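You operate a simulated robot arm through the tools that you are given. There is no shell and no other tool.

The job below is to be done with a simulated robot arm. You get a single attempt, and the scene is never put back.

## Task
Switch the laptop off, shut it and wipe the dust off its lid.
Fine: Use the mint cloth and put it back. Keep fingers from under the lid. The laptop stays where it is. What is to be rubbed or washed off counts as gone when no trace of it is left.

It is judged by the outcome, as a careful person would: the job done as asked, and still so three seconds after it is handed in. It fails if anything else is knocked over, pushed out of place, dropped, spilled or broken. Lids that push on must go on centred and level and be pressed home; caps that screw on are set level and turned clockwise until they are tight. Flat cloth is picked up by pressing the open fingertips on it (5 to 10 N) and closing them slowly along it; thin cloth reads only 2 to 8 mm in the jaws.

## Robot
A 7-joint arm with a two-finger parallel gripper, fixed in place. Base frame: the origin is on the floor under the middle of its stand, x ahead of it, y to its left, z up; the work surface is at about z = 660. Units: mm, rad, N and s.
With the tool pointing down near the work surface it reaches from about 480 to 940 mm from the base axis. Its first joint turns from -2.897 to 2.897 rad. Payload 3.91 kg.
The tool frame sits at the grasp point between the pads (the TCP): z along the fingers, y along the line on which they close. The tips reach 30 mm beyond it. Largest opening 110 mm; finger width 20, thickness 10; the body of the gripper, 48 by 112 mm, starts 55 mm behind the TCP.
Orientation is that of the tool frame in the base frame, as [roll, pitch, yaw] about the fixed x, y, z axes, in that order (R = Rz(yaw) Ry(pitch) Rx(roll)). With the fingers straight down and closing along the base's y, the tool's x points along the base's -x, its y along +y and its z along -z.

## Interface
- The arm moves only by the tool send_rows. Its argument "moves" is a list of rows, each a list of 7 numbers: the turn, a rotation vector about the base's x, y, z in units of 90 degrees (1.0 is 90 degrees), then the shift along the base's x, y, z in units of 500 mm (1.0 is 500 mm), then the finger opening in m, from 0 to 0.11. In form: [[wx, wy, wz, dx, dy, dz, fingers], ...]. A call has 1 to 20 rows; each row is the pose to reach, as a shift and turn from the pose commanded when the call began. A call with a number of a shift or a turn outside -1 to 1 is refused whole. Each row takes 0.2 s and may step no farther than 50 mm and 0.15 rad from the row before; otherwise, or with a gripper value out of range, the whole call is refused. Where a pose cannot be reached the arm comes as near as it can. A force on the tool above 40 N (or 10 N above the force at the start of the call, whichever is more), or a blocked arm, ends the call early, and 0.2 s more pass. The fingers move at their own pace (about 72 mm/s each) and stop on an object; they squeeze with about 21 N. The grip force told is the motor's: it shows also when the fingers shut on nothing. Time passes only in rows, and 0.2 s behind the last, so rows that repeat a pose let the fingers close. The reply holds the time, the measured pose of the TCP, the force on the tool along the base axes, the opening and the grip force, in the units named above and with some noise, with the torque about the TCP (base axes, N m) and any sound that the robot's microphone picked up.
- Cameras (640 x 400 px; columns grow to the right, rows downward): "scene" is fixed at [398.4, 663.6, 1398.7]; the picture's right is [-0.95, -0.32, 0.00], its down [-0.24, 0.71, -0.66] and it looks along [0.21, -0.63, -0.75] (base axes); focal length 270 px, centre (320, 200). "wrist" rides on the gripper at [72, 17, -103] in the tool frame; the picture's right is [-0.23, 0.97, 0.00], its down [-0.76, -0.18, -0.62] and it looks along [-0.61, -0.14, 0.78] (tool axes); focal length 222 px, centre (320, 200). There is no depth. A picture from a camera that has moved, and an enlarged one, comes with that camera's place and axes in the base frame and with its lens. The place of the scene camera against the robot may be out by one fixed shift of up to 25 mm in any direction.
- snapshot(camera): a new picture of that camera. It takes no simulated time.
- move_column(by): slides the trunk up (or, below 0, down) by that many mm; the arm rides with it, the base frame stays. It gives what a move gives, with no picture.
- close_up(camera, box): a new picture of the part [left, top, right, bottom] of that camera's present view, enlarged. It takes no simulated time.
- job_done(): hands the job in; it is judged then, once.

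Nothing tells you positions but the pictures and the camera data. Unless the task says otherwise, let go and move clear before handing in.

The tools are called by a JSON object that holds its "fn" and its "kwargs". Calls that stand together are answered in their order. send_rows: Moves the arm, as the interface text tells. Its arguments: {"type":"object","properties":{"moves":{"type":"array","items":{"type":"array","items":{"type":"number"}}}},"required":["moves"]} The other tools are called the same way: move_column (by) moves the trunk up or down; snapshot (camera) takes a picture; close_up (camera, box) takes an enlarged picture of a part of a camera's view; job_done () hands the job in.

At the start:

```text
time_s: 0.0
ee_pos: [631.6, 212.8, 1062.8]
orientation: [-3.141, 0.001, 3.141]
wrist_force: [-0.3, -0.5, 0.2]
torque: [-0.03, -0.01, 0.0]
finger_gap: 110.0
grip_force: 0.0
trunk travel left (down, up): [-600.0, 82.0]
```

scene: 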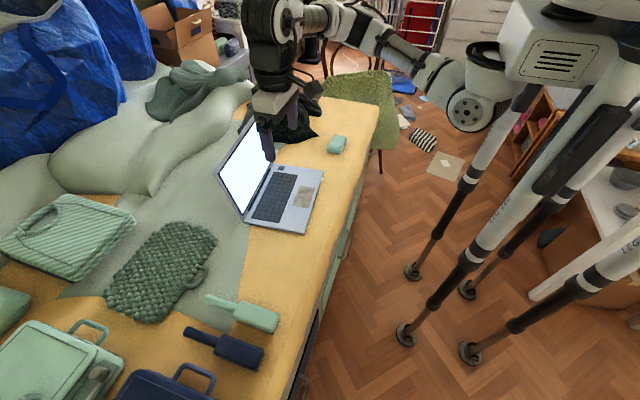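
wrist: 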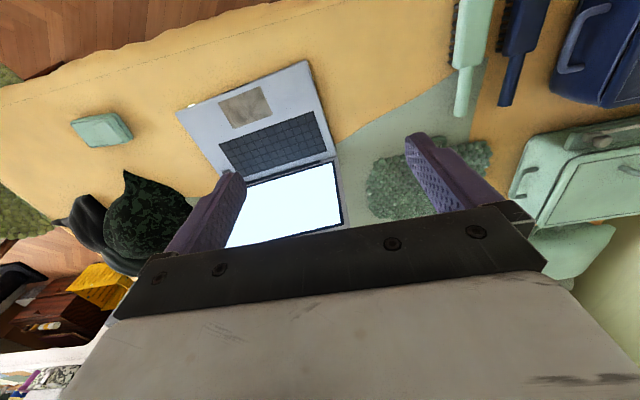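

I see a laptop open on the table with its screen lit, a mint cloth (or folded mint object) near it, and several brushes and cases. I'll take enlarged pictures first to locate the power button, the mint cloth and the dust.

{"fn": "close_up", "kwargs": {"camera": "scene", "box": [200, 90, 360, 250]}}

{"fn": "close_up", "kwargs": {"camera": "wrist", "box": [160, 50, 360, 250]}}

{"fn": "close_up", "kwargs": {"camera": "wrist", "box": [40, 90, 200, 190]}}

{"fn": "close_up", "kwargs": {"camera": "scene", "box": [0, 180, 320, 400]}}

```text
2.50 times, centred on (280, 170) of scene
camera zoom: at [398.4, 663.6, 1398.7], right [-0.95, -0.32, 0.0], down [-0.24, 0.71, -0.66], along [0.21, -0.63, -0.75], focal length 675 px, centre (420, 275)
```

zoom: 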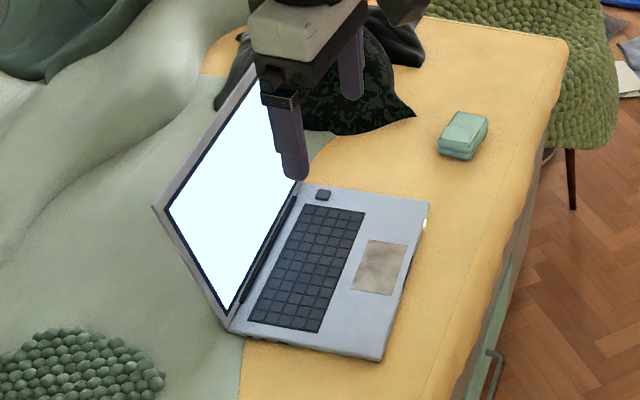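

```text
2.00 times, centred on (260, 150) of wrist
camera zoom: at [557.3, 230.4, 1166.7], right [0.23, 0.97, 0.0], down [0.76, -0.18, 0.62], along [0.61, -0.14, -0.78], focal length 444 px, centre (440, 300)
```

zoom: 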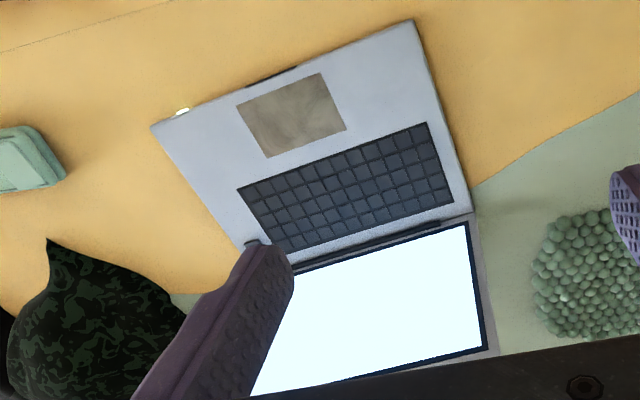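

```text
4.00 times, centred on (120, 140) of wrist
camera zoom: at [557.3, 230.4, 1166.7], right [0.23, 0.97, 0.0], down [0.76, -0.18, 0.62], along [0.61, -0.14, -0.78], focal length 888 px, centre (1120, 440)
```

zoom: 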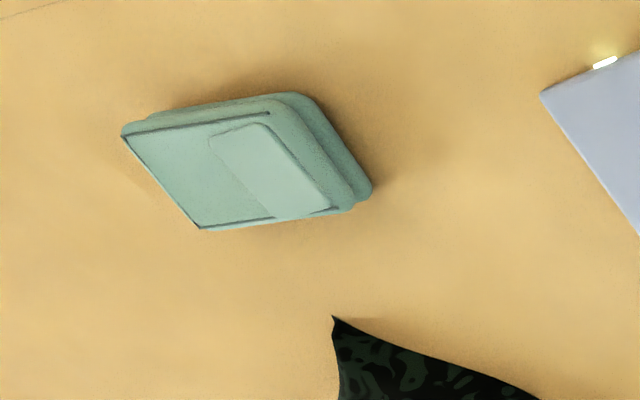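

```text
1.82 times, centred on (160, 290) of scene
camera zoom: at [398.4, 663.6, 1398.7], right [-0.95, -0.32, 0.0], down [-0.24, 0.71, -0.66], along [0.21, -0.63, -0.75], focal length 491 px, centre (611, 36)
```

zoom: 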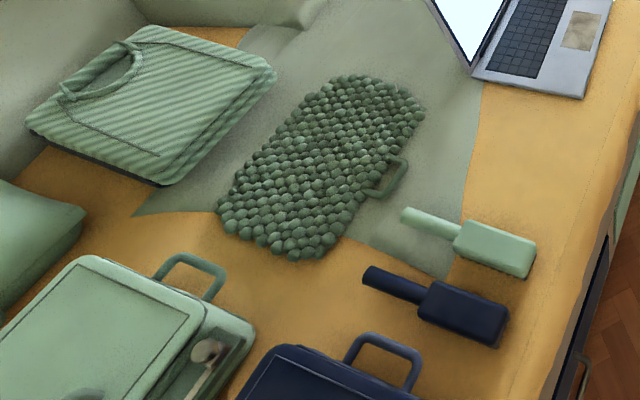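

The power key looks to be at the laptop's far right (about x 795, y -75). The laptop spans roughly x 607–850, y -108–214, and the mint folded cloth lies to its right. I'll move the arm back and sideways for a clear view.

{"fn": "send_rows", "kwargs": {"moves": [[0, 0, 0, -0.05, -0.075, 0, 0.11], [0, 0, 0, -0.1, -0.15, 0, 0.05], [0, 0, 0, -0.15, -0.225, 0, 0.0], [0, 0, 0, -0.2, -0.3, 0, 0.0], [0, 0, 0, -0.24, -0.36, 0, 0.0], [0, 0, 0, -0.24, -0.36, 0, 0.0]]}}

{"fn": "snapshot", "kwargs": {"camera": "wrist"}}

{"fn": "snapshot", "kwargs": {"camera": "scene"}}

```text
time_s: 1.4
ee_pos: [510.1, 33.2, 1063.3]
orientation: [3.141, 0.0, 3.14]
wrist_force: [0.5, 0.1, 0.2]
torque: [-0.02, -0.02, -0.01]
finger_gap: 0.1
grip_force: 20.9
trunk travel left (down, up): [-600.0, 82.0]
```

```text
taken
camera wrist: at [436.9, 50.7, 1167.1], right [0.23, 0.97, 0.0], down [0.76, -0.18, 0.62], along [0.61, -0.14, -0.78], focal length 222 px, centre (320, 200)
```

wrist: 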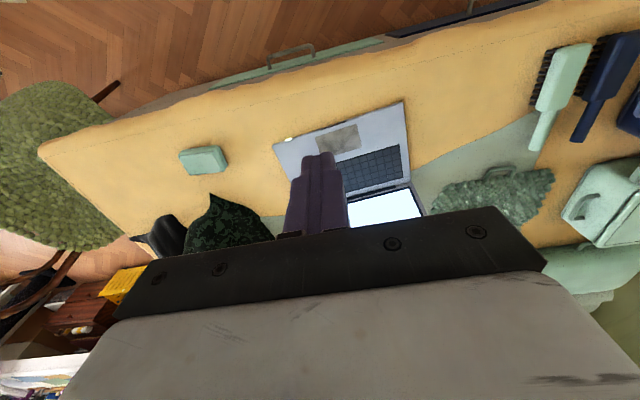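

```text
taken
```

scene: 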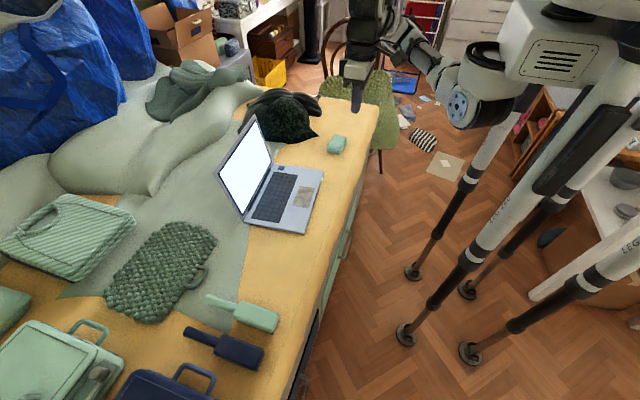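

The laptop is now unobstructed in the scene camera. I'll zoom in on it and on the cloth.

{"fn": "close_up", "kwargs": {"camera": "scene", "box": [210, 80, 350, 240]}}

{"fn": "close_up", "kwargs": {"camera": "scene", "box": [310, 120, 370, 165]}}

{"fn": "close_up", "kwargs": {"camera": "wrist", "box": [140, 90, 440, 260]}}

```text
2.50 times, centred on (280, 160) of scene
camera zoom: at [398.4, 663.6, 1398.7], right [-0.95, -0.32, 0.0], down [-0.24, 0.71, -0.66], along [0.21, -0.63, -0.75], focal length 675 px, centre (420, 300)
```

zoom: 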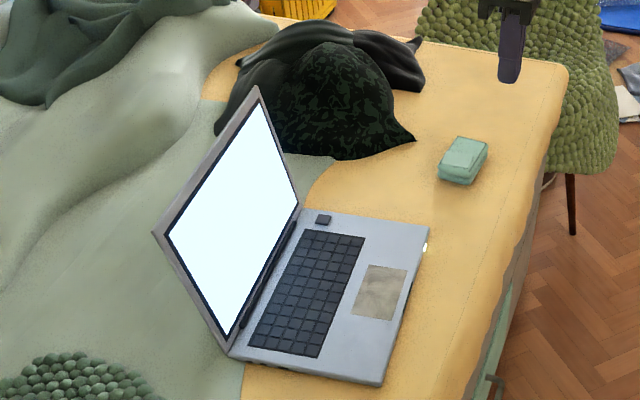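

```text
8.89 times, centred on (340, 142) of scene
camera zoom: at [398.4, 663.6, 1398.7], right [-0.95, -0.32, 0.0], down [-0.24, 0.71, -0.66], along [0.21, -0.63, -0.75], focal length 2401 px, centre (142, 711)
```

zoom: 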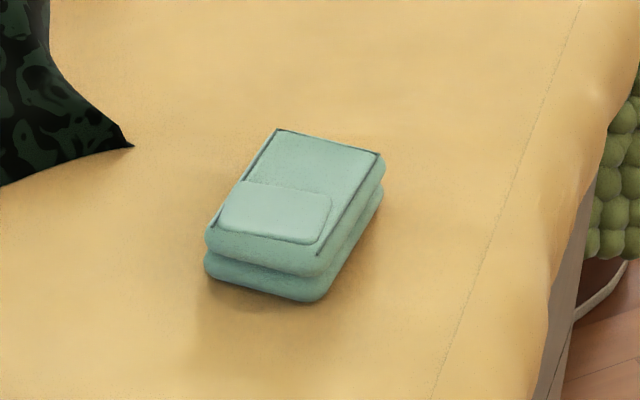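

```text
2.13 times, centred on (290, 175) of wrist
camera zoom: at [436.9, 50.7, 1167.1], right [0.23, 0.97, 0.0], down [0.76, -0.18, 0.62], along [0.61, -0.14, -0.78], focal length 474 px, centre (384, 253)
```

zoom: 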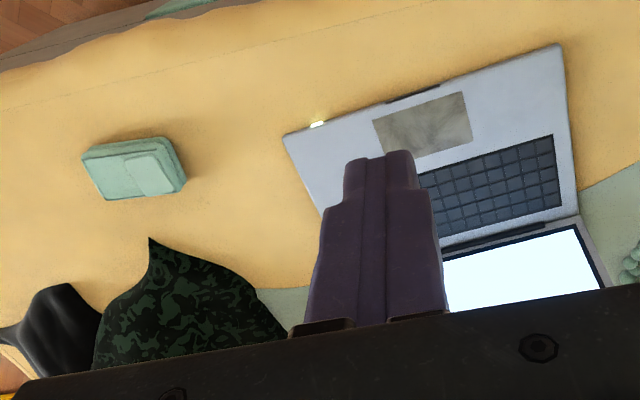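

The power key sits at the rear right of the keyboard deck, next to the hinge. The lid leans back about 10° with its top edge near z 886. I'll lower the trunk and bring the closed fingertips above the key for a precise look.

{"fn": "move_column", "kwargs": {"by": -200}}

{"fn": "send_rows", "kwargs": {"moves": [[0, 0, 0, 0.09, -0.03, 0, 0], [0, 0, 0, 0.18, -0.06, 0, 0], [0, 0, 0, 0.27, -0.1, 0, 0], [0, 0, 0, 0.36, -0.14, 0, 0], [0, 0, 0, 0.42, -0.18, 0, 0], [0, 0, 0, 0.46, -0.214, -0.02, 0], [0, 0, 0, 0.46, -0.214, -0.02, 0]]}}

{"fn": "snapshot", "kwargs": {"camera": "wrist"}}

```text
time_s: 3.6
ee_pos: [511.1, 33.9, 863.4]
orientation: [-3.141, -0.001, -3.142]
wrist_force: [0.6, 0.1, 0.4]
torque: [0.0, 0.0, -0.02]
finger_gap: 0.0
grip_force: 21.1
trunk travel left (down, up): [-400.0, 282.0]
```

```text
time_s: 5.2
ee_pos: [739.9, -72.6, 852.3]
orientation: [-3.141, 0.0, 3.141]
wrist_force: [0.3, 0.4, -0.4]
torque: [0.01, 0.04, -0.01]
finger_gap: 0.2
grip_force: 21.4
trunk travel left (down, up): [-400.0, 282.0]
```

```text
taken
camera wrist: at [667.2, -55.9, 956.7], right [0.23, 0.97, 0.0], down [0.76, -0.18, 0.62], along [0.61, -0.14, -0.78], focal length 222 px, centre (320, 200)
```

wrist: 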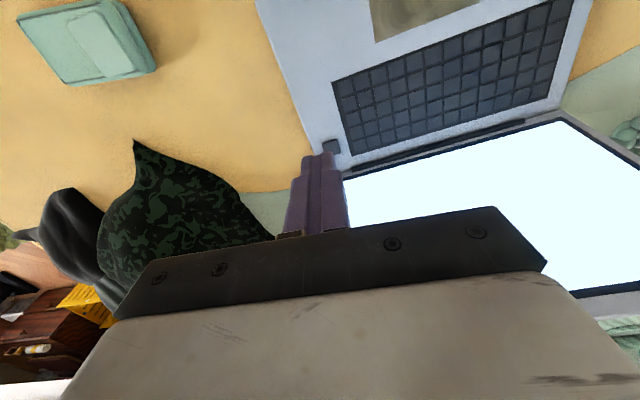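

{"fn": "close_up", "kwargs": {"camera": "wrist", "box": [280, 110, 380, 190]}}

{"fn": "close_up", "kwargs": {"camera": "scene", "box": [260, 120, 330, 180]}}

```text
5.00 times, centred on (330, 150) of wrist
camera zoom: at [667.2, -55.9, 956.7], right [0.23, 0.97, 0.0], down [0.76, -0.18, 0.62], along [0.61, -0.14, -0.78], focal length 1111 px, centre (270, 450)
```

zoom: 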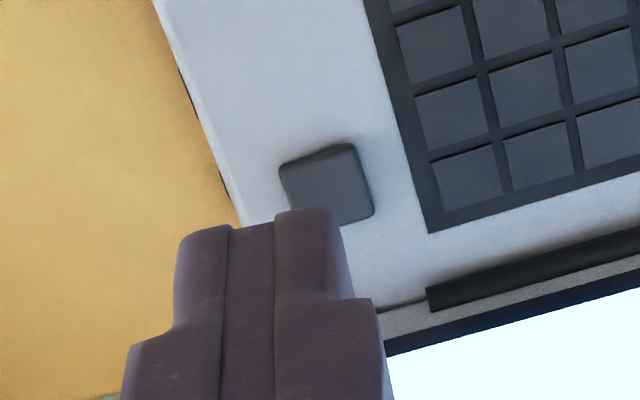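

```text
6.67 times, centred on (295, 150) of scene
camera zoom: at [398.4, 663.6, 1398.7], right [-0.95, -0.32, 0.0], down [-0.24, 0.71, -0.66], along [0.21, -0.63, -0.75], focal length 1801 px, centre (487, 533)
```

zoom: 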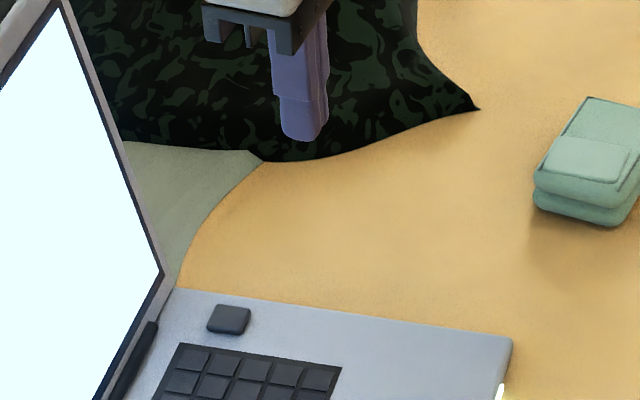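

The key centre is at about (801, -70) and some 19 mm square. I'll bring the closed tips above it, then check before pressing.

{"fn": "send_rows", "kwargs": {"moves": [[0, 0, 0, 0.06, 0.004, -0.06, 0], [0, 0, 0, 0.12, 0.008, -0.14, 0], [0, 0, 0, 0.12, 0.008, -0.22, 0], [0, 0, 0, 0.12, 0.008, -0.25, 0], [0, 0, 0, 0.12, 0.008, -0.25, 0]]}}

{"fn": "close_up", "kwargs": {"camera": "wrist", "box": [240, 90, 400, 210]}}

{"fn": "close_up", "kwargs": {"camera": "scene", "box": [240, 120, 330, 200]}}

```text
time_s: 6.4
ee_pos: [800.5, -69.3, 727.7]
orientation: [3.141, -0.001, -3.141]
wrist_force: [-0.4, -0.3, 0.7]
torque: [-0.01, 0.04, 0.0]
finger_gap: 0.0
grip_force: 20.9
trunk travel left (down, up): [-400.0, 282.0]
```

```text
3.33 times, centred on (320, 150) of wrist
camera zoom: at [726.3, -52.0, 831.6], right [0.23, 0.97, 0.0], down [0.76, -0.18, 0.62], along [0.61, -0.14, -0.78], focal length 740 px, centre (320, 367)
```

zoom: 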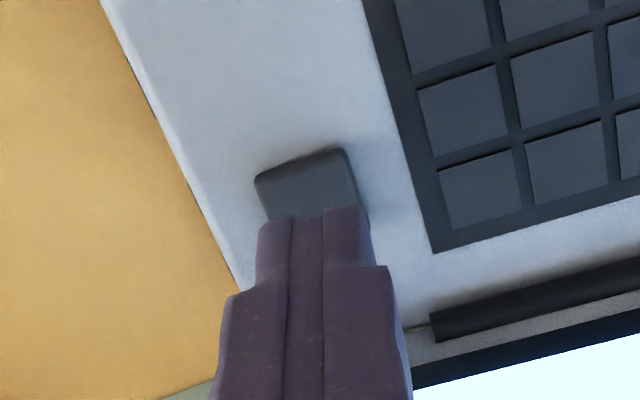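

```text
5.00 times, centred on (285, 160) of scene
camera zoom: at [398.4, 663.6, 1398.7], right [-0.95, -0.32, 0.0], down [-0.24, 0.71, -0.66], along [0.21, -0.63, -0.75], focal length 1350 px, centre (495, 400)
```

zoom: 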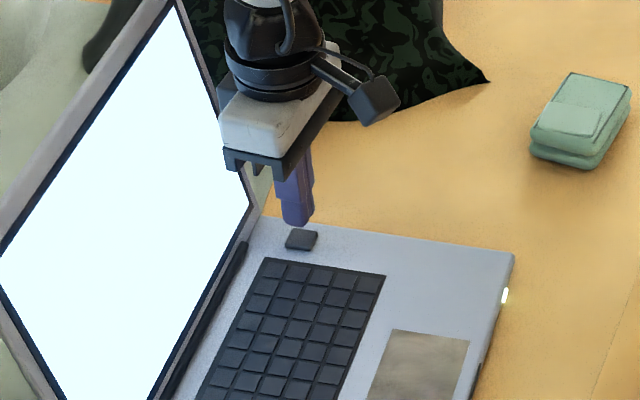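

The tips are above the key. I'll come down slowly in small steps.

{"fn": "send_rows", "kwargs": {"moves": [[0, 0, 0, -0.003, 0, -0.008, 0], [0, 0, 0, -0.003, 0, -0.016, 0], [0, 0, 0, -0.003, 0, -0.022, 0], [0, 0, 0, -0.003, 0, -0.026, 0]]}}

{"fn": "close_up", "kwargs": {"camera": "scene", "box": [240, 120, 330, 200]}}

```text
time_s: 7.4
ee_pos: [798.9, -68.3, 715.3]
orientation: [3.141, 0.001, 3.141]
wrist_force: [-0.6, 0.0, -0.4]
torque: [0.02, 0.01, -0.01]
finger_gap: 0.0
grip_force: 21.1
trunk travel left (down, up): [-400.0, 282.0]
```

```text
5.00 times, centred on (285, 160) of scene
camera zoom: at [398.4, 663.6, 1398.7], right [-0.95, -0.32, 0.0], down [-0.24, 0.71, -0.66], along [0.21, -0.63, -0.75], focal length 1350 px, centre (495, 400)
```

zoom: 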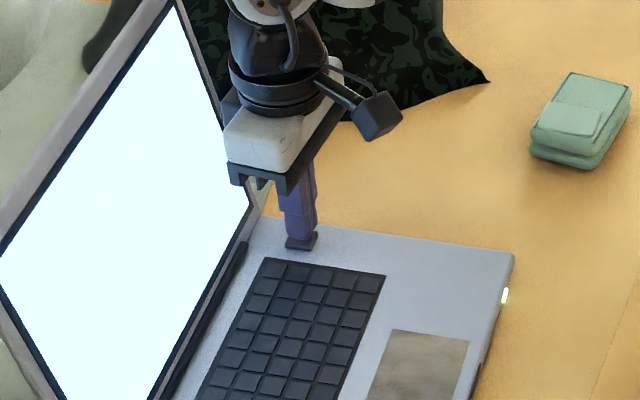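

{"fn": "send_rows", "kwargs": {"moves": [[0, 0, 0, 0, 0, -0.003, 0], [0, 0, 0, 0, 0, -0.006, 0], [0, 0, 0, 0, 0, -0.009, 0]]}}

```text
time_s: 8.2
ee_pos: [799.5, -68.7, 711.3]
orientation: [3.141, -0.001, -3.141]
wrist_force: [0.8, 0.7, 0.2]
torque: [-0.01, -0.04, -0.02]
finger_gap: 0.0
grip_force: 21.2
trunk travel left (down, up): [-400.0, 282.0]
```

{"fn": "send_rows", "kwargs": {"moves": [[0, 0, 0, 0, 0, -0.003, 0], [0, 0, 0, 0, 0, -0.006, 0]]}}

```text
time_s: 8.8
ee_pos: [800.1, -67.9, 708.8]
orientation: [-3.14, 0.0, 3.141]
wrist_force: [0.2, 1.0, 0.2]
torque: [-0.03, -0.01, -0.02]
finger_gap: 0.0
grip_force: 21.4
trunk travel left (down, up): [-400.0, 282.0]
```

{"fn": "send_rows", "kwargs": {"moves": [[0, 0, 0, 0, 0, -0.003, 0], [0, 0, 0, 0, 0, -0.005, 0]]}}

{"fn": "close_up", "kwargs": {"camera": "scene", "box": [260, 140, 310, 180]}}

```text
time_s: 9.4
ee_pos: [799.1, -68.4, 706.0]
orientation: [3.138, 0.0, -3.141]
wrist_force: [0.3, 0.9, 1.8]
torque: [-0.03, -0.03, 0.01]
finger_gap: 0.0
grip_force: 20.7
trunk travel left (down, up): [-400.0, 282.0]
```

```text
10.00 times, centred on (285, 160) of scene
camera zoom: at [398.4, 663.6, 1398.7], right [-0.95, -0.32, 0.0], down [-0.24, 0.71, -0.66], along [0.21, -0.63, -0.75], focal length 2701 px, centre (670, 600)
```

zoom: 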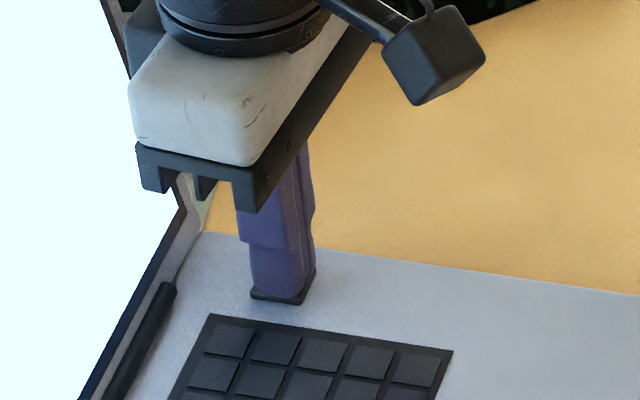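

Contact has begun (about 2 N). I'll press on in roughly 1 mm steps.

{"fn": "send_rows", "kwargs": {"moves": [[0, 0, 0, 0, 0, -0.002, 0], [0, 0, 0, 0, 0, -0.004, 0]]}}

{"fn": "close_up", "kwargs": {"camera": "scene", "box": [220, 90, 330, 200]}}

```text
time_s: 10.0
ee_pos: [800.3, -69.1, 702.6]
orientation: [-3.141, 0.001, 3.139]
wrist_force: [0.7, -0.4, 4.0]
torque: [-0.04, 0.01, -0.04]
finger_gap: 0.1
grip_force: 20.9
trunk travel left (down, up): [-400.0, 282.0]
heard: click
```

```text
3.64 times, centred on (275, 145) of scene
camera zoom: at [398.4, 663.6, 1398.7], right [-0.95, -0.32, 0.0], down [-0.24, 0.71, -0.66], along [0.21, -0.63, -0.75], focal length 982 px, centre (484, 400)
```

zoom: 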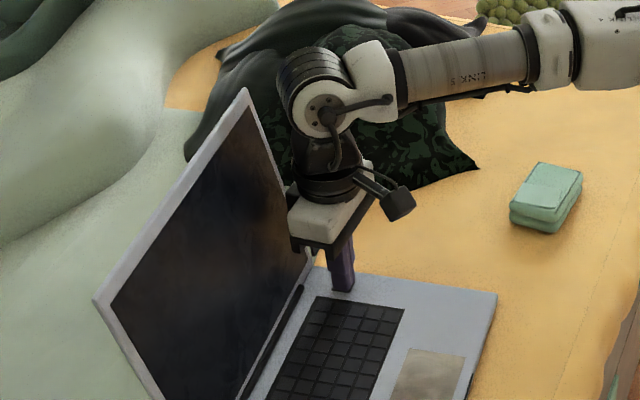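

The key clicked and the screen and LED went dark. I'll lift straight up, verify it stays off, and look at the space behind the lid.

{"fn": "send_rows", "kwargs": {"moves": [[0, 0, 0, 0, 0, 0.04, 0], [0, 0, 0, -0.02, 0, 0.12, 0], [0, 0, 0, -0.06, 0, 0.22, 0], [0, 0, 0, -0.1, 0, 0.32, 0], [0, 0, 0, -0.1, 0.05, 0.42, 0], [0, 0, 0, -0.1, 0.1, 0.5, 0], [0, 0, 0, -0.1, 0.15, 0.55, 0], [0, 0, 0, -0.1, 0.15, 0.55, 0]]}}

{"fn": "snapshot", "kwargs": {"camera": "scene"}}

{"fn": "snapshot", "kwargs": {"camera": "wrist"}}

```text
refused: row 3 steps farther than a row can; nothing moved
```

```text
taken
```

scene: 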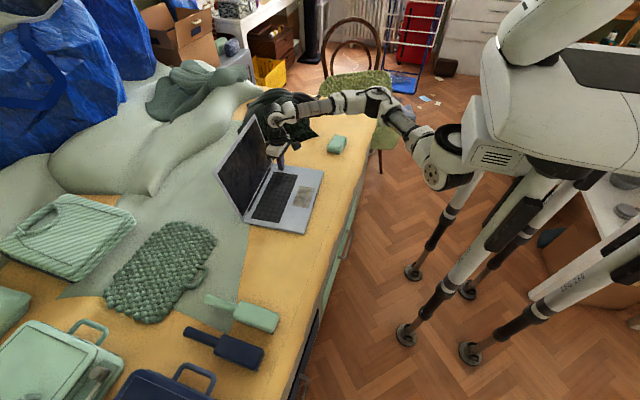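

```text
taken
camera wrist: at [725.6, -51.7, 807.5], right [0.23, 0.97, 0.0], down [0.76, -0.18, 0.62], along [0.61, -0.14, -0.78], focal length 222 px, centre (320, 200)
```

wrist: 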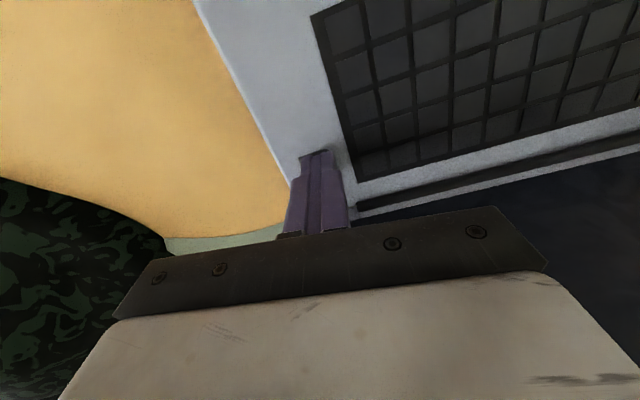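

{"fn": "send_rows", "kwargs": {"moves": [[0, 0, 0, 0, 0, 0.04, 0], [0, 0, 0, -0.01, 0, 0.12, 0], [0, 0, 0, -0.04, 0, 0.2, 0], [0, 0, 0, -0.07, 0, 0.28, 0], [0, 0, 0, -0.1, 0.03, 0.32, 0]]}}

{"fn": "move_column", "kwargs": {"by": 150}}

{"fn": "snapshot", "kwargs": {"camera": "scene"}}

{"fn": "snapshot", "kwargs": {"camera": "wrist"}}

```text
time_s: 11.2
ee_pos: [750.3, -53.5, 864.6]
orientation: [3.141, -0.001, 3.14]
wrist_force: [-1.2, 0.0, 0.0]
torque: [-0.02, -0.01, 0.01]
finger_gap: 0.1
grip_force: 21.2
trunk travel left (down, up): [-400.0, 282.0]
```

```text
time_s: 12.9
ee_pos: [751.5, -54.1, 1014.1]
orientation: [3.141, -0.001, -3.141]
wrist_force: [-0.4, 0.7, -0.2]
torque: [0.0, 0.0, 0.01]
finger_gap: 0.0
grip_force: 21.4
trunk travel left (down, up): [-550.0, 132.0]
```

```text
taken
```

scene: 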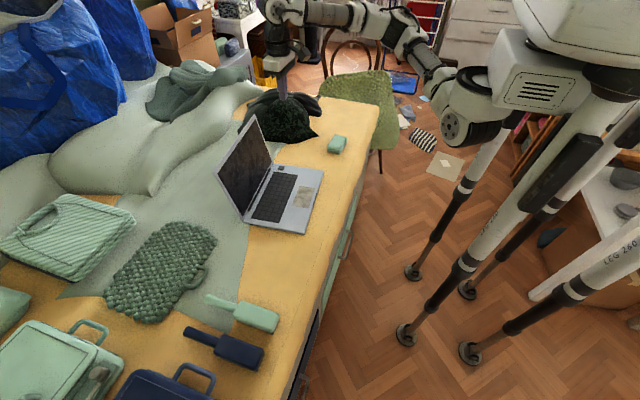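

```text
taken
camera wrist: at [676.8, -36.8, 1116.9], right [0.23, 0.97, 0.0], down [0.76, -0.18, 0.62], along [0.61, -0.14, -0.78], focal length 222 px, centre (320, 200)
```

wrist: 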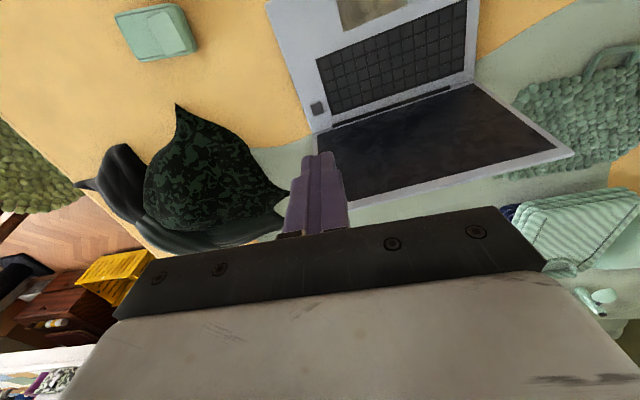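

The screen stays dark and the key is released. Next I move above and just behind the lid's top edge (mid lid about (871, 65, 886)), keeping the closed fingers clear above it.

{"fn": "send_rows", "kwargs": {"moves": [[0, 0, 0.015, 0.06, 0.05, 0, 0], [0, 0, 0.03, 0.12, 0.1, 0, 0], [0, 0, 0.045, 0.18, 0.15, 0, 0], [0, 0, 0.055, 0.24, 0.2, 0, 0], [0, 0, 0.055, 0.31, 0.238, 0, 0], [0, 0, 0.055, 0.31, 0.238, 0, 0]]}}

{"fn": "snapshot", "kwargs": {"camera": "scene"}}

{"fn": "snapshot", "kwargs": {"camera": "wrist"}}

```text
time_s: 14.3
ee_pos: [905.5, 65.9, 1013.3]
orientation: [-3.141, 0.0, -3.054]
wrist_force: [0.6, 0.2, -0.2]
torque: [-0.01, 0.01, 0.0]
finger_gap: 0.0
grip_force: 20.7
trunk travel left (down, up): [-550.0, 132.0]
```

```text
taken
```

scene: 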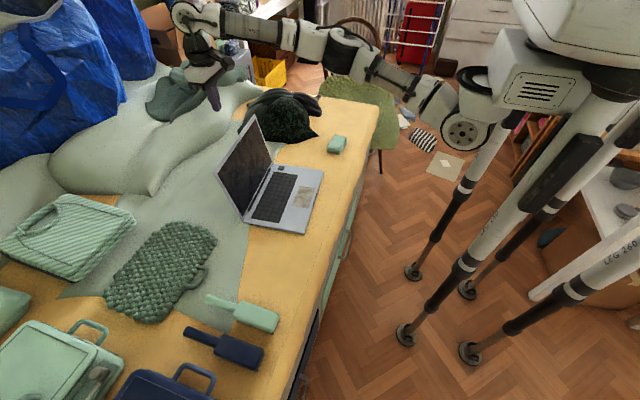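

```text
taken
camera wrist: at [830.4, 76.7, 1117.4], right [0.14, 0.99, 0.0], down [0.77, -0.11, 0.62], along [0.62, -0.09, -0.78], focal length 222 px, centre (320, 200)
```

wrist: 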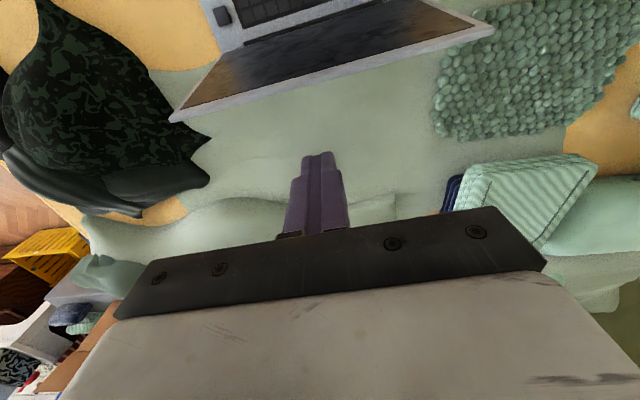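

Behind the lid it is just flat cloth, so there is room. I'll lower the closed fingers behind the lid's top edge, then check clearance.

{"fn": "send_rows", "kwargs": {"moves": [[0, 0, 0.005, 0, 0, -0.09, 0], [0, 0, 0.01, 0, 0, -0.16, 0], [0, 0, 0.01, 0, 0, -0.21, 0], [0, 0, 0.01, 0, 0, -0.24, 0], [0, 0, 0.01, 0, 0, -0.24, 0]]}}

{"fn": "snapshot", "kwargs": {"camera": "wrist"}}

{"fn": "close_up", "kwargs": {"camera": "scene", "box": [160, 60, 340, 250]}}

```text
time_s: 15.5
ee_pos: [906.1, 65.2, 893.8]
orientation: [-3.141, -0.001, -3.038]
wrist_force: [0.7, 0.5, -0.3]
torque: [0.01, 0.02, 0.0]
finger_gap: 0.0
grip_force: 21.6
trunk travel left (down, up): [-550.0, 132.0]
```

```text
taken
camera wrist: at [830.5, 74.6, 997.0], right [0.13, 0.99, 0.0], down [0.78, -0.1, 0.62], along [0.62, -0.08, -0.78], focal length 222 px, centre (320, 200)
```

wrist: 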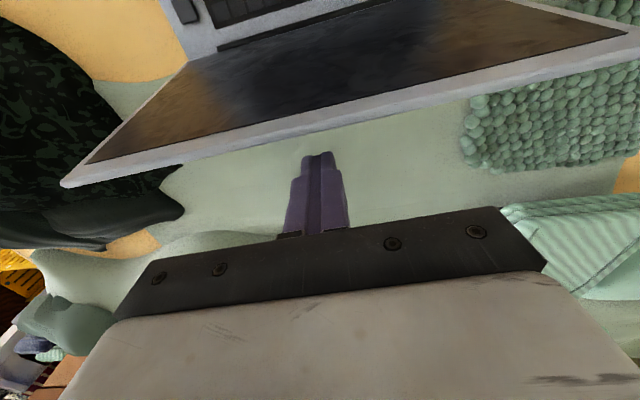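

```text
2.11 times, centred on (250, 155) of scene
camera zoom: at [398.4, 663.6, 1398.7], right [-0.95, -0.32, 0.0], down [-0.24, 0.71, -0.66], along [0.21, -0.63, -0.75], focal length 569 px, centre (467, 295)
```

zoom: 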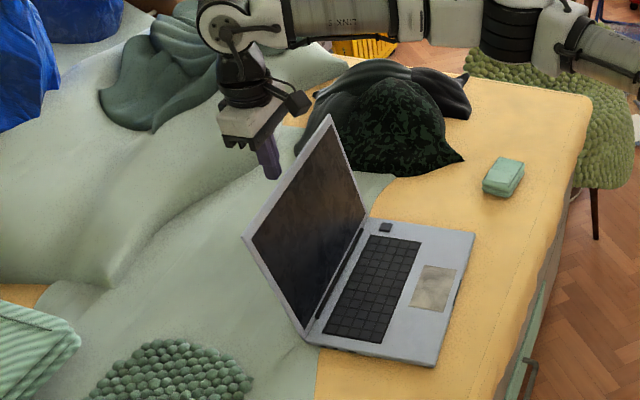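

The lid's top edge is at x≈870 and the finger face at x≈896. I'll push gently toward the robot in small steps and watch the force.

{"fn": "send_rows", "kwargs": {"moves": [[0, 0, 0, -0.02, -0.002, 0, 0], [0, 0, 0, -0.035, -0.0037, 0, 0], [0, 0, 0, -0.045, -0.0047, 0, 0], [0, 0, 0, -0.055, -0.0058, 0, 0], [0, 0, 0, -0.062, -0.0065, 0, 0]]}}

{"fn": "snapshot", "kwargs": {"camera": "wrist"}}

```text
time_s: 16.7
ee_pos: [873.2, 62.5, 893.8]
orientation: [-3.142, -0.001, -3.038]
wrist_force: [1.7, 0.9, 0.3]
torque: [0.03, 0.02, 0.0]
finger_gap: 0.2
grip_force: 21.2
trunk travel left (down, up): [-550.0, 132.0]
```

```text
taken
camera wrist: at [799.2, 71.6, 997.3], right [0.13, 0.99, 0.0], down [0.78, -0.1, 0.62], along [0.62, -0.08, -0.78], focal length 222 px, centre (320, 200)
```

wrist: 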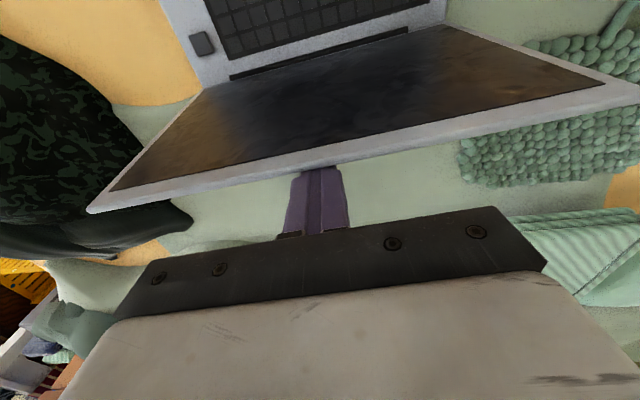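

Contact made with only about 2 N. I'll keep pushing along the arc with fingers only on the outside of the lid.

{"fn": "send_rows", "kwargs": {"moves": [[0, 0, 0, -0.016, -0.0017, 0, 0], [0, 0, 0, -0.032, -0.0033, 0, 0], [0, 0, 0, -0.048, -0.005, 0, 0], [0, 0, 0, -0.064, -0.0067, 0, 0], [0, 0, 0, -0.08, -0.0084, -0.001, 0], [0, 0, 0, -0.094, -0.0098, -0.002, 0], [0, 0, 0, -0.106, -0.0111, -0.004, 0]]}}

{"fn": "snapshot", "kwargs": {"camera": "wrist"}}

{"fn": "close_up", "kwargs": {"camera": "scene", "box": [160, 60, 340, 250]}}

```text
time_s: 18.3
ee_pos: [820.0, 56.9, 891.6]
orientation: [3.141, 0.0, -3.038]
wrist_force: [1.5, -0.4, 0.6]
torque: [0.02, -0.02, 0.02]
finger_gap: 0.2
grip_force: 20.9
trunk travel left (down, up): [-550.0, 132.0]
```

```text
taken
camera wrist: at [746.0, 66.2, 995.1], right [0.13, 0.99, 0.0], down [0.78, -0.1, 0.62], along [0.62, -0.08, -0.78], focal length 222 px, centre (320, 200)
```

wrist: 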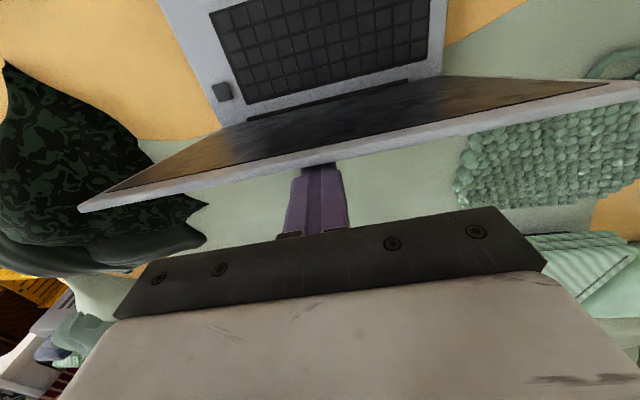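

```text
2.11 times, centred on (250, 155) of scene
camera zoom: at [398.4, 663.6, 1398.7], right [-0.95, -0.32, 0.0], down [-0.24, 0.71, -0.66], along [0.21, -0.63, -0.75], focal length 569 px, centre (467, 295)
```

zoom: 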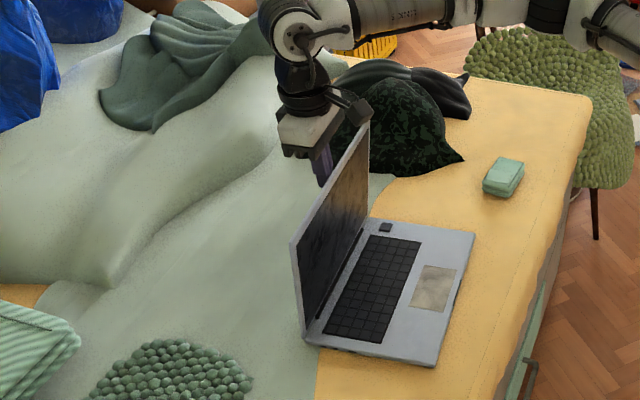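

The lid is at about 80° and the laptop hasn't shifted. Continuing along the arc.

{"fn": "send_rows", "kwargs": {"moves": [[0, 0, 0, -0.0163, -0.0017, -0.003, 0], [0, 0, 0, -0.0326, -0.0034, -0.006, 0], [0, 0, 0, -0.048, -0.005, -0.01, 0], [0, 0, 0, -0.0637, -0.0067, -0.014, 0], [0, 0, 0, -0.0796, -0.0084, -0.02, 0], [0, 0, 0, -0.0955, -0.01, -0.0266, 0]]}}

{"fn": "snapshot", "kwargs": {"camera": "wrist"}}

```text
time_s: 19.7
ee_pos: [773.5, 51.3, 876.9]
orientation: [-3.14, -0.001, -3.039]
wrist_force: [0.5, 0.5, 0.8]
torque: [-0.02, -0.02, 0.01]
finger_gap: 0.0
grip_force: 20.9
trunk travel left (down, up): [-550.0, 132.0]
```

```text
taken
camera wrist: at [698.0, 61.0, 981.6], right [0.13, 0.99, 0.0], down [0.78, -0.1, 0.62], along [0.62, -0.08, -0.78], focal length 222 px, centre (320, 200)
```

wrist: 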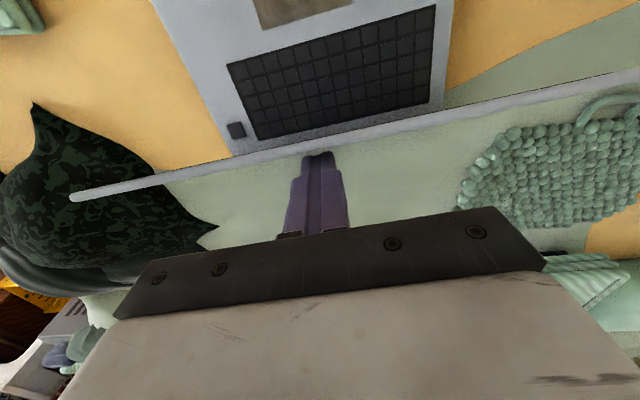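

{"fn": "send_rows", "kwargs": {"moves": [[0, 0, 0, -0.015, -0.0016, -0.0065, 0], [0, 0, 0, -0.0298, -0.0031, -0.0144, 0], [0, 0, 0, -0.044, -0.0046, -0.0225, 0], [0, 0, 0, -0.0577, -0.0061, -0.0314, 0], [0, 0, 0, -0.0715, -0.0075, -0.041, 0], [0, 0, 0, -0.0847, -0.0089, -0.0506, 0], [0, 0, 0, -0.097, -0.0102, -0.061, 0], [0, 0, 0, -0.1094, -0.0115, -0.072, 0]]}}

{"fn": "snapshot", "kwargs": {"camera": "wrist"}}

{"fn": "close_up", "kwargs": {"camera": "scene", "box": [160, 60, 340, 250]}}

```text
time_s: 21.5
ee_pos: [718.8, 45.8, 842.3]
orientation: [3.141, 0.001, -3.039]
wrist_force: [-0.2, -0.4, -0.5]
torque: [-0.03, -0.02, 0.0]
finger_gap: 0.1
grip_force: 20.8
trunk travel left (down, up): [-550.0, 132.0]
```

```text
taken
camera wrist: at [643.8, 55.0, 945.7], right [0.13, 0.99, 0.0], down [0.78, -0.1, 0.62], along [0.62, -0.08, -0.78], focal length 222 px, centre (320, 200)
```

wrist: 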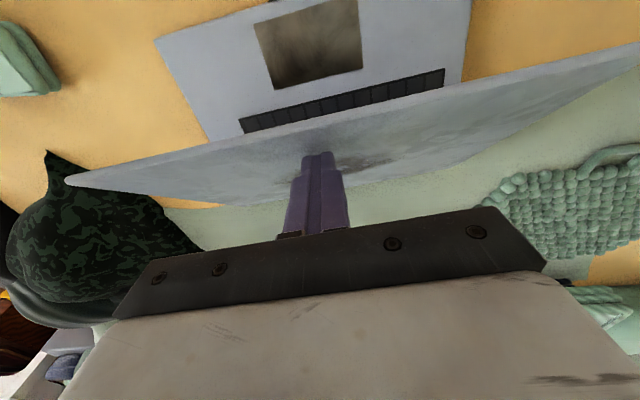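

```text
2.11 times, centred on (250, 155) of scene
camera zoom: at [398.4, 663.6, 1398.7], right [-0.95, -0.32, 0.0], down [-0.24, 0.71, -0.66], along [0.21, -0.63, -0.75], focal length 569 px, centre (467, 295)
```

zoom: 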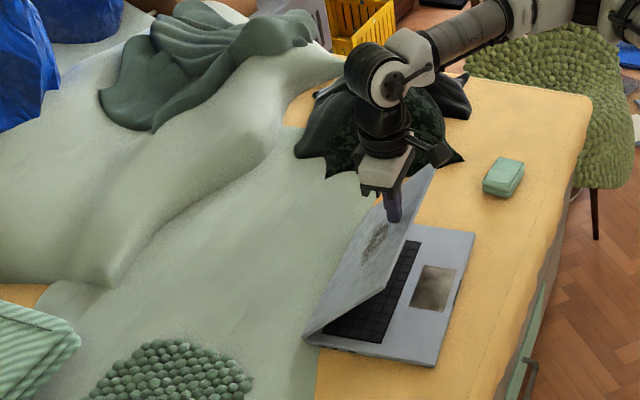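

The dust patch is visible near the middle of the lid. I'll keep lowering the lid along the arc.

{"fn": "send_rows", "kwargs": {"moves": [[0, 0, 0, -0.0116, -0.0012, -0.012, 0], [0, 0, 0, -0.0233, -0.0024, -0.024, 0], [0, 0, 0, -0.0338, -0.0035, -0.0366, 0], [0, 0, 0, -0.0442, -0.0046, -0.0492, 0], [0, 0, 0, -0.0534, -0.0056, -0.063, 0], [0, 0, 0, -0.0627, -0.0066, -0.0768, 0], [0, 0, 0, -0.0708, -0.0074, -0.0913, 0], [0, 0, 0, -0.079, -0.0083, -0.1058, 0]]}}

{"fn": "snapshot", "kwargs": {"camera": "wrist"}}

{"fn": "close_up", "kwargs": {"camera": "scene", "box": [160, 60, 340, 250]}}

```text
time_s: 23.3
ee_pos: [680.3, 40.3, 787.7]
orientation: [-3.14, 0.0, -3.041]
wrist_force: [-0.3, 0.0, 1.1]
torque: [-0.01, 0.0, 0.04]
finger_gap: 0.3
grip_force: 20.9
trunk travel left (down, up): [-550.0, 132.0]
```

```text
taken
camera wrist: at [604.9, 50.9, 892.5], right [0.13, 0.99, 0.0], down [0.78, -0.1, 0.62], along [0.62, -0.08, -0.78], focal length 222 px, centre (320, 200)
```

wrist: 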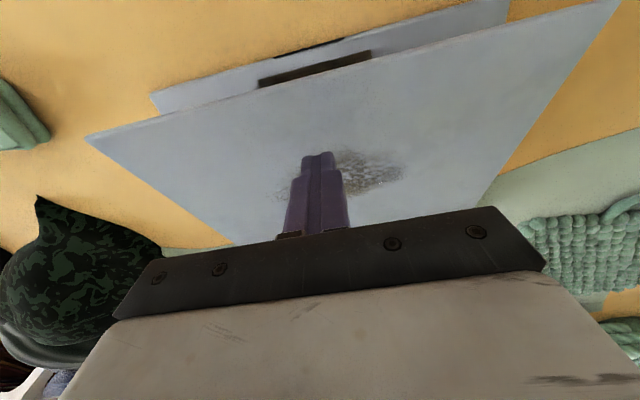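

```text
2.11 times, centred on (250, 155) of scene
camera zoom: at [398.4, 663.6, 1398.7], right [-0.95, -0.32, 0.0], down [-0.24, 0.71, -0.66], along [0.21, -0.63, -0.75], focal length 569 px, centre (467, 295)
```

zoom: 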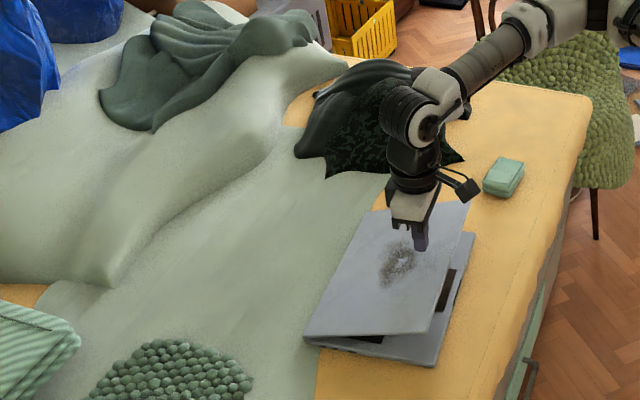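

{"fn": "send_rows", "kwargs": {"moves": [[0, 0, 0, -0.0068, -0.0007, -0.015, 0], [0, 0, 0, -0.0135, -0.0014, -0.03, 0], [0, 0, 0, -0.019, -0.002, -0.0457, 0], [0, 0, 0, -0.0244, -0.0026, -0.0614, 0], [0, 0, 0, -0.0284, -0.003, -0.0774, 0], [0, 0, 0, -0.0324, -0.0034, -0.0934, 0]]}}

{"fn": "close_up", "kwargs": {"camera": "scene", "box": [220, 100, 340, 250]}}

```text
time_s: 24.7
ee_pos: [663.9, 39.6, 741.2]
orientation: [-3.141, 0.002, -3.038]
wrist_force: [-1.3, -0.4, 0.2]
torque: [0.02, 0.0, 0.0]
finger_gap: 0.3
grip_force: 21.0
trunk travel left (down, up): [-550.0, 132.0]
```

```text
2.67 times, centred on (280, 175) of scene
camera zoom: at [398.4, 663.6, 1398.7], right [-0.95, -0.32, 0.0], down [-0.24, 0.71, -0.66], along [0.21, -0.63, -0.75], focal length 720 px, centre (427, 267)
```

zoom: 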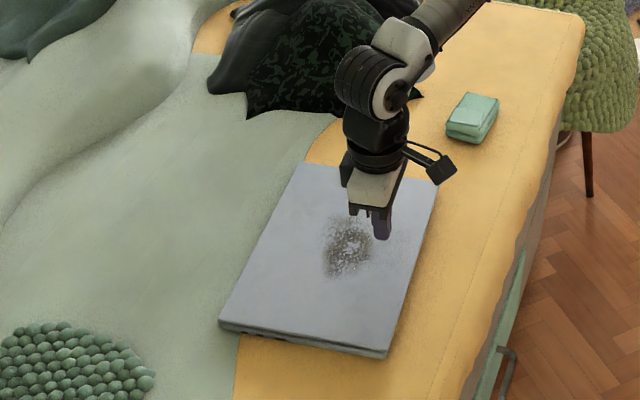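

The lid appears closed now. I'll press it down gently near the front centre, off the dust, to make sure it's fully shut.

{"fn": "send_rows", "kwargs": {"moves": [[0, 0, 0, -0.02, -0.002, -0.01, 0], [0, 0, 0, -0.02, -0.002, -0.025, 0], [0, 0, 0, -0.02, -0.002, -0.04, 0], [0, 0, 0, -0.02, -0.002, -0.048, 0]]}}

{"fn": "close_up", "kwargs": {"camera": "scene", "box": [220, 100, 340, 250]}}

```text
time_s: 25.7
ee_pos: [653.6, 39.3, 718.6]
orientation: [3.14, 0.0, -3.04]
wrist_force: [-0.5, -0.3, -0.2]
torque: [0.02, -0.03, -0.03]
finger_gap: 0.3
grip_force: 21.3
trunk travel left (down, up): [-550.0, 132.0]
```

```text
2.67 times, centred on (280, 175) of scene
camera zoom: at [398.4, 663.6, 1398.7], right [-0.95, -0.32, 0.0], down [-0.24, 0.71, -0.66], along [0.21, -0.63, -0.75], focal length 720 px, centre (427, 267)
```

zoom: 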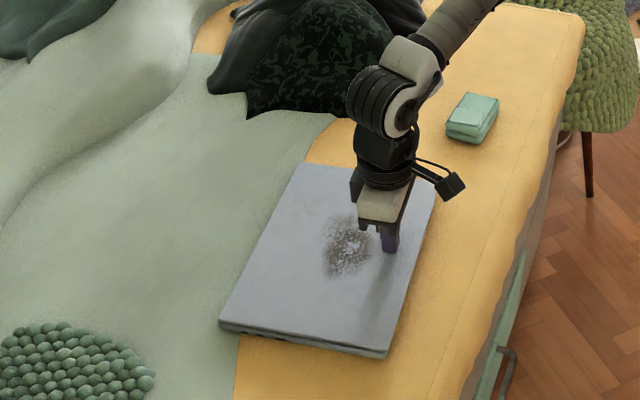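

{"fn": "send_rows", "kwargs": {"moves": [[0, 0, 0, 0, 0, -0.005, 0], [0, 0, 0, 0, 0, -0.01, 0]]}}

```text
time_s: 26.3
ee_pos: [653.5, 39.6, 715.5]
orientation: [3.14, 0.0, -3.039]
wrist_force: [0.7, 0.1, 7.0]
torque: [-0.04, 0.04, 0.0]
finger_gap: 0.0
grip_force: 21.0
trunk travel left (down, up): [-550.0, 132.0]
```

{"fn": "send_rows", "kwargs": {"moves": [[0, 0, 0, 0, 0, -0.003, 0], [0, 0, 0, 0, 0, -0.003, 0]]}}

{"fn": "close_up", "kwargs": {"camera": "scene", "box": [220, 140, 320, 240]}}

```text
time_s: 26.9
ee_pos: [652.6, 38.7, 714.4]
orientation: [-3.14, 0.004, -3.037]
wrist_force: [-0.9, -1.8, 25.2]
torque: [-0.11, 0.19, 0.07]
finger_gap: 0.0
grip_force: 21.5
trunk travel left (down, up): [-550.0, 132.0]
```

```text
4.00 times, centred on (270, 190) of scene
camera zoom: at [398.4, 663.6, 1398.7], right [-0.95, -0.32, 0.0], down [-0.24, 0.71, -0.66], along [0.21, -0.63, -0.75], focal length 1080 px, centre (520, 240)
```

zoom: 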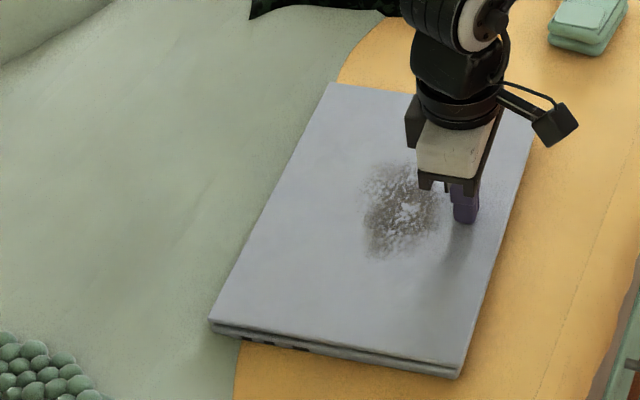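

The press hit a firm stop, so the lid is shut. I'll lift off and move over toward the mint cloth near (630, -289) for a closer look, opening the fingers.

{"fn": "send_rows", "kwargs": {"moves": [[0, 0, 0, 0, 0, 0.02, 0], [0, 0, 0, 0, 0, 0.1, 0], [0, 0, 0, 0, 0, 0.19, 0], [0, 0, 0, 0, 0, 0.28, 0], [0, 0, 0, -0.01, -0.09, 0.3, 0], [0, 0, 0, -0.02, -0.18, 0.3, 0], [0, 0, 0, -0.03, -0.27, 0.3, 0.05], [0, 0, 0, -0.04, -0.36, 0.3, 0.11], [0, 0, 0, -0.05, -0.45, 0.3, 0.11], [0, 0, 0, -0.05, -0.54, 0.3, 0.11], [0, 0, -0.061, -0.05, -0.62, 0.3, 0.11], [0, 0, -0.061, -0.05, -0.62, 0.3, 0.11]]}}

{"fn": "snapshot", "kwargs": {"camera": "wrist"}}

{"fn": "close_up", "kwargs": {"camera": "scene", "box": [200, 100, 360, 250]}}

```text
time_s: 29.5
ee_pos: [628.0, -270.9, 861.9]
orientation: [-3.14, 0.0, -3.134]
wrist_force: [0.2, -0.1, -0.1]
torque: [-0.01, 0.03, 0.01]
finger_gap: 109.9
grip_force: 0.0
trunk travel left (down, up): [-550.0, 132.0]
```

```text
taken
camera wrist: at [554.6, -254.4, 965.5], right [0.22, 0.98, 0.0], down [0.76, -0.17, 0.62], along [0.61, -0.14, -0.78], focal length 222 px, centre (320, 200)
```

wrist: 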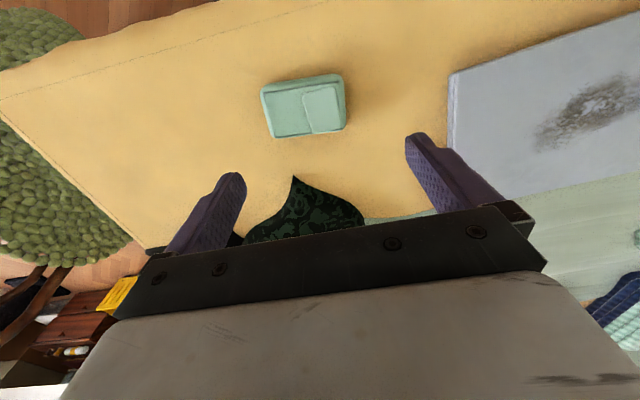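

```text
2.67 times, centred on (280, 175) of scene
camera zoom: at [398.4, 663.6, 1398.7], right [-0.95, -0.32, 0.0], down [-0.24, 0.71, -0.66], along [0.21, -0.63, -0.75], focal length 720 px, centre (427, 267)
```

zoom: 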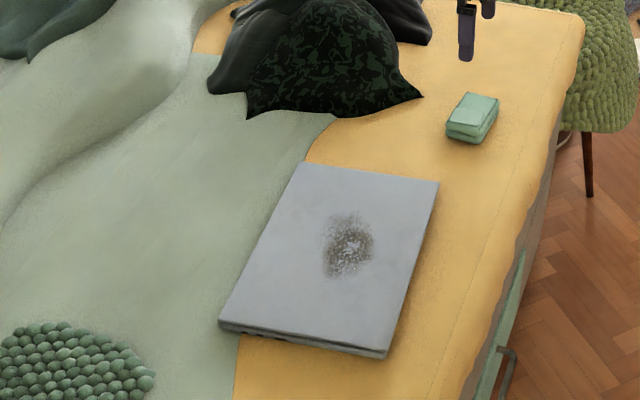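

{"fn": "close_up", "kwargs": {"camera": "wrist", "box": [250, 60, 360, 150]}}

{"fn": "close_up", "kwargs": {"camera": "wrist", "box": [430, 10, 640, 210]}}

{"fn": "close_up", "kwargs": {"camera": "scene", "box": [320, 125, 360, 160]}}

```text
4.44 times, centred on (305, 105) of wrist
camera zoom: at [554.6, -254.4, 965.5], right [0.22, 0.98, 0.0], down [0.76, -0.17, 0.62], along [0.61, -0.14, -0.78], focal length 987 px, centre (387, 622)
```

zoom: 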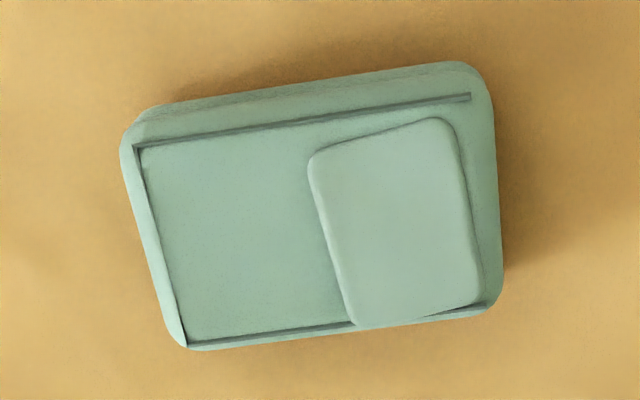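

```text
2.00 times, centred on (535, 110) of wrist
camera zoom: at [554.6, -254.4, 965.5], right [0.22, 0.98, 0.0], down [0.76, -0.17, 0.62], along [0.61, -0.14, -0.78], focal length 444 px, centre (-110, 380)
```

zoom: 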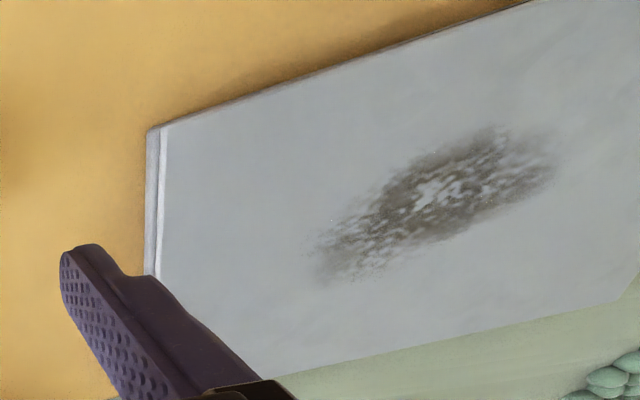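

```text
11.43 times, centred on (340, 142) of scene
camera zoom: at [398.4, 663.6, 1398.7], right [-0.95, -0.32, 0.0], down [-0.24, 0.71, -0.66], along [0.21, -0.63, -0.75], focal length 3087 px, centre (91, 857)
```

zoom: 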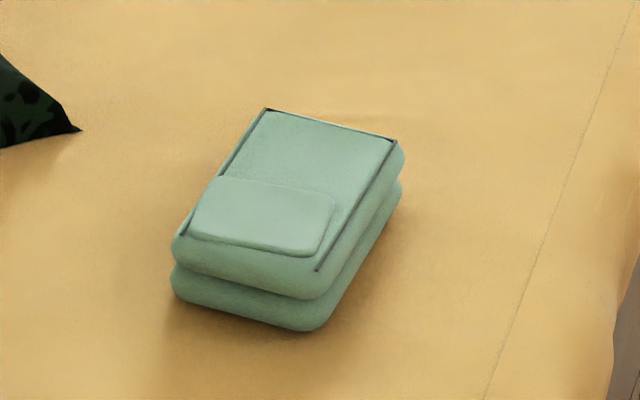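

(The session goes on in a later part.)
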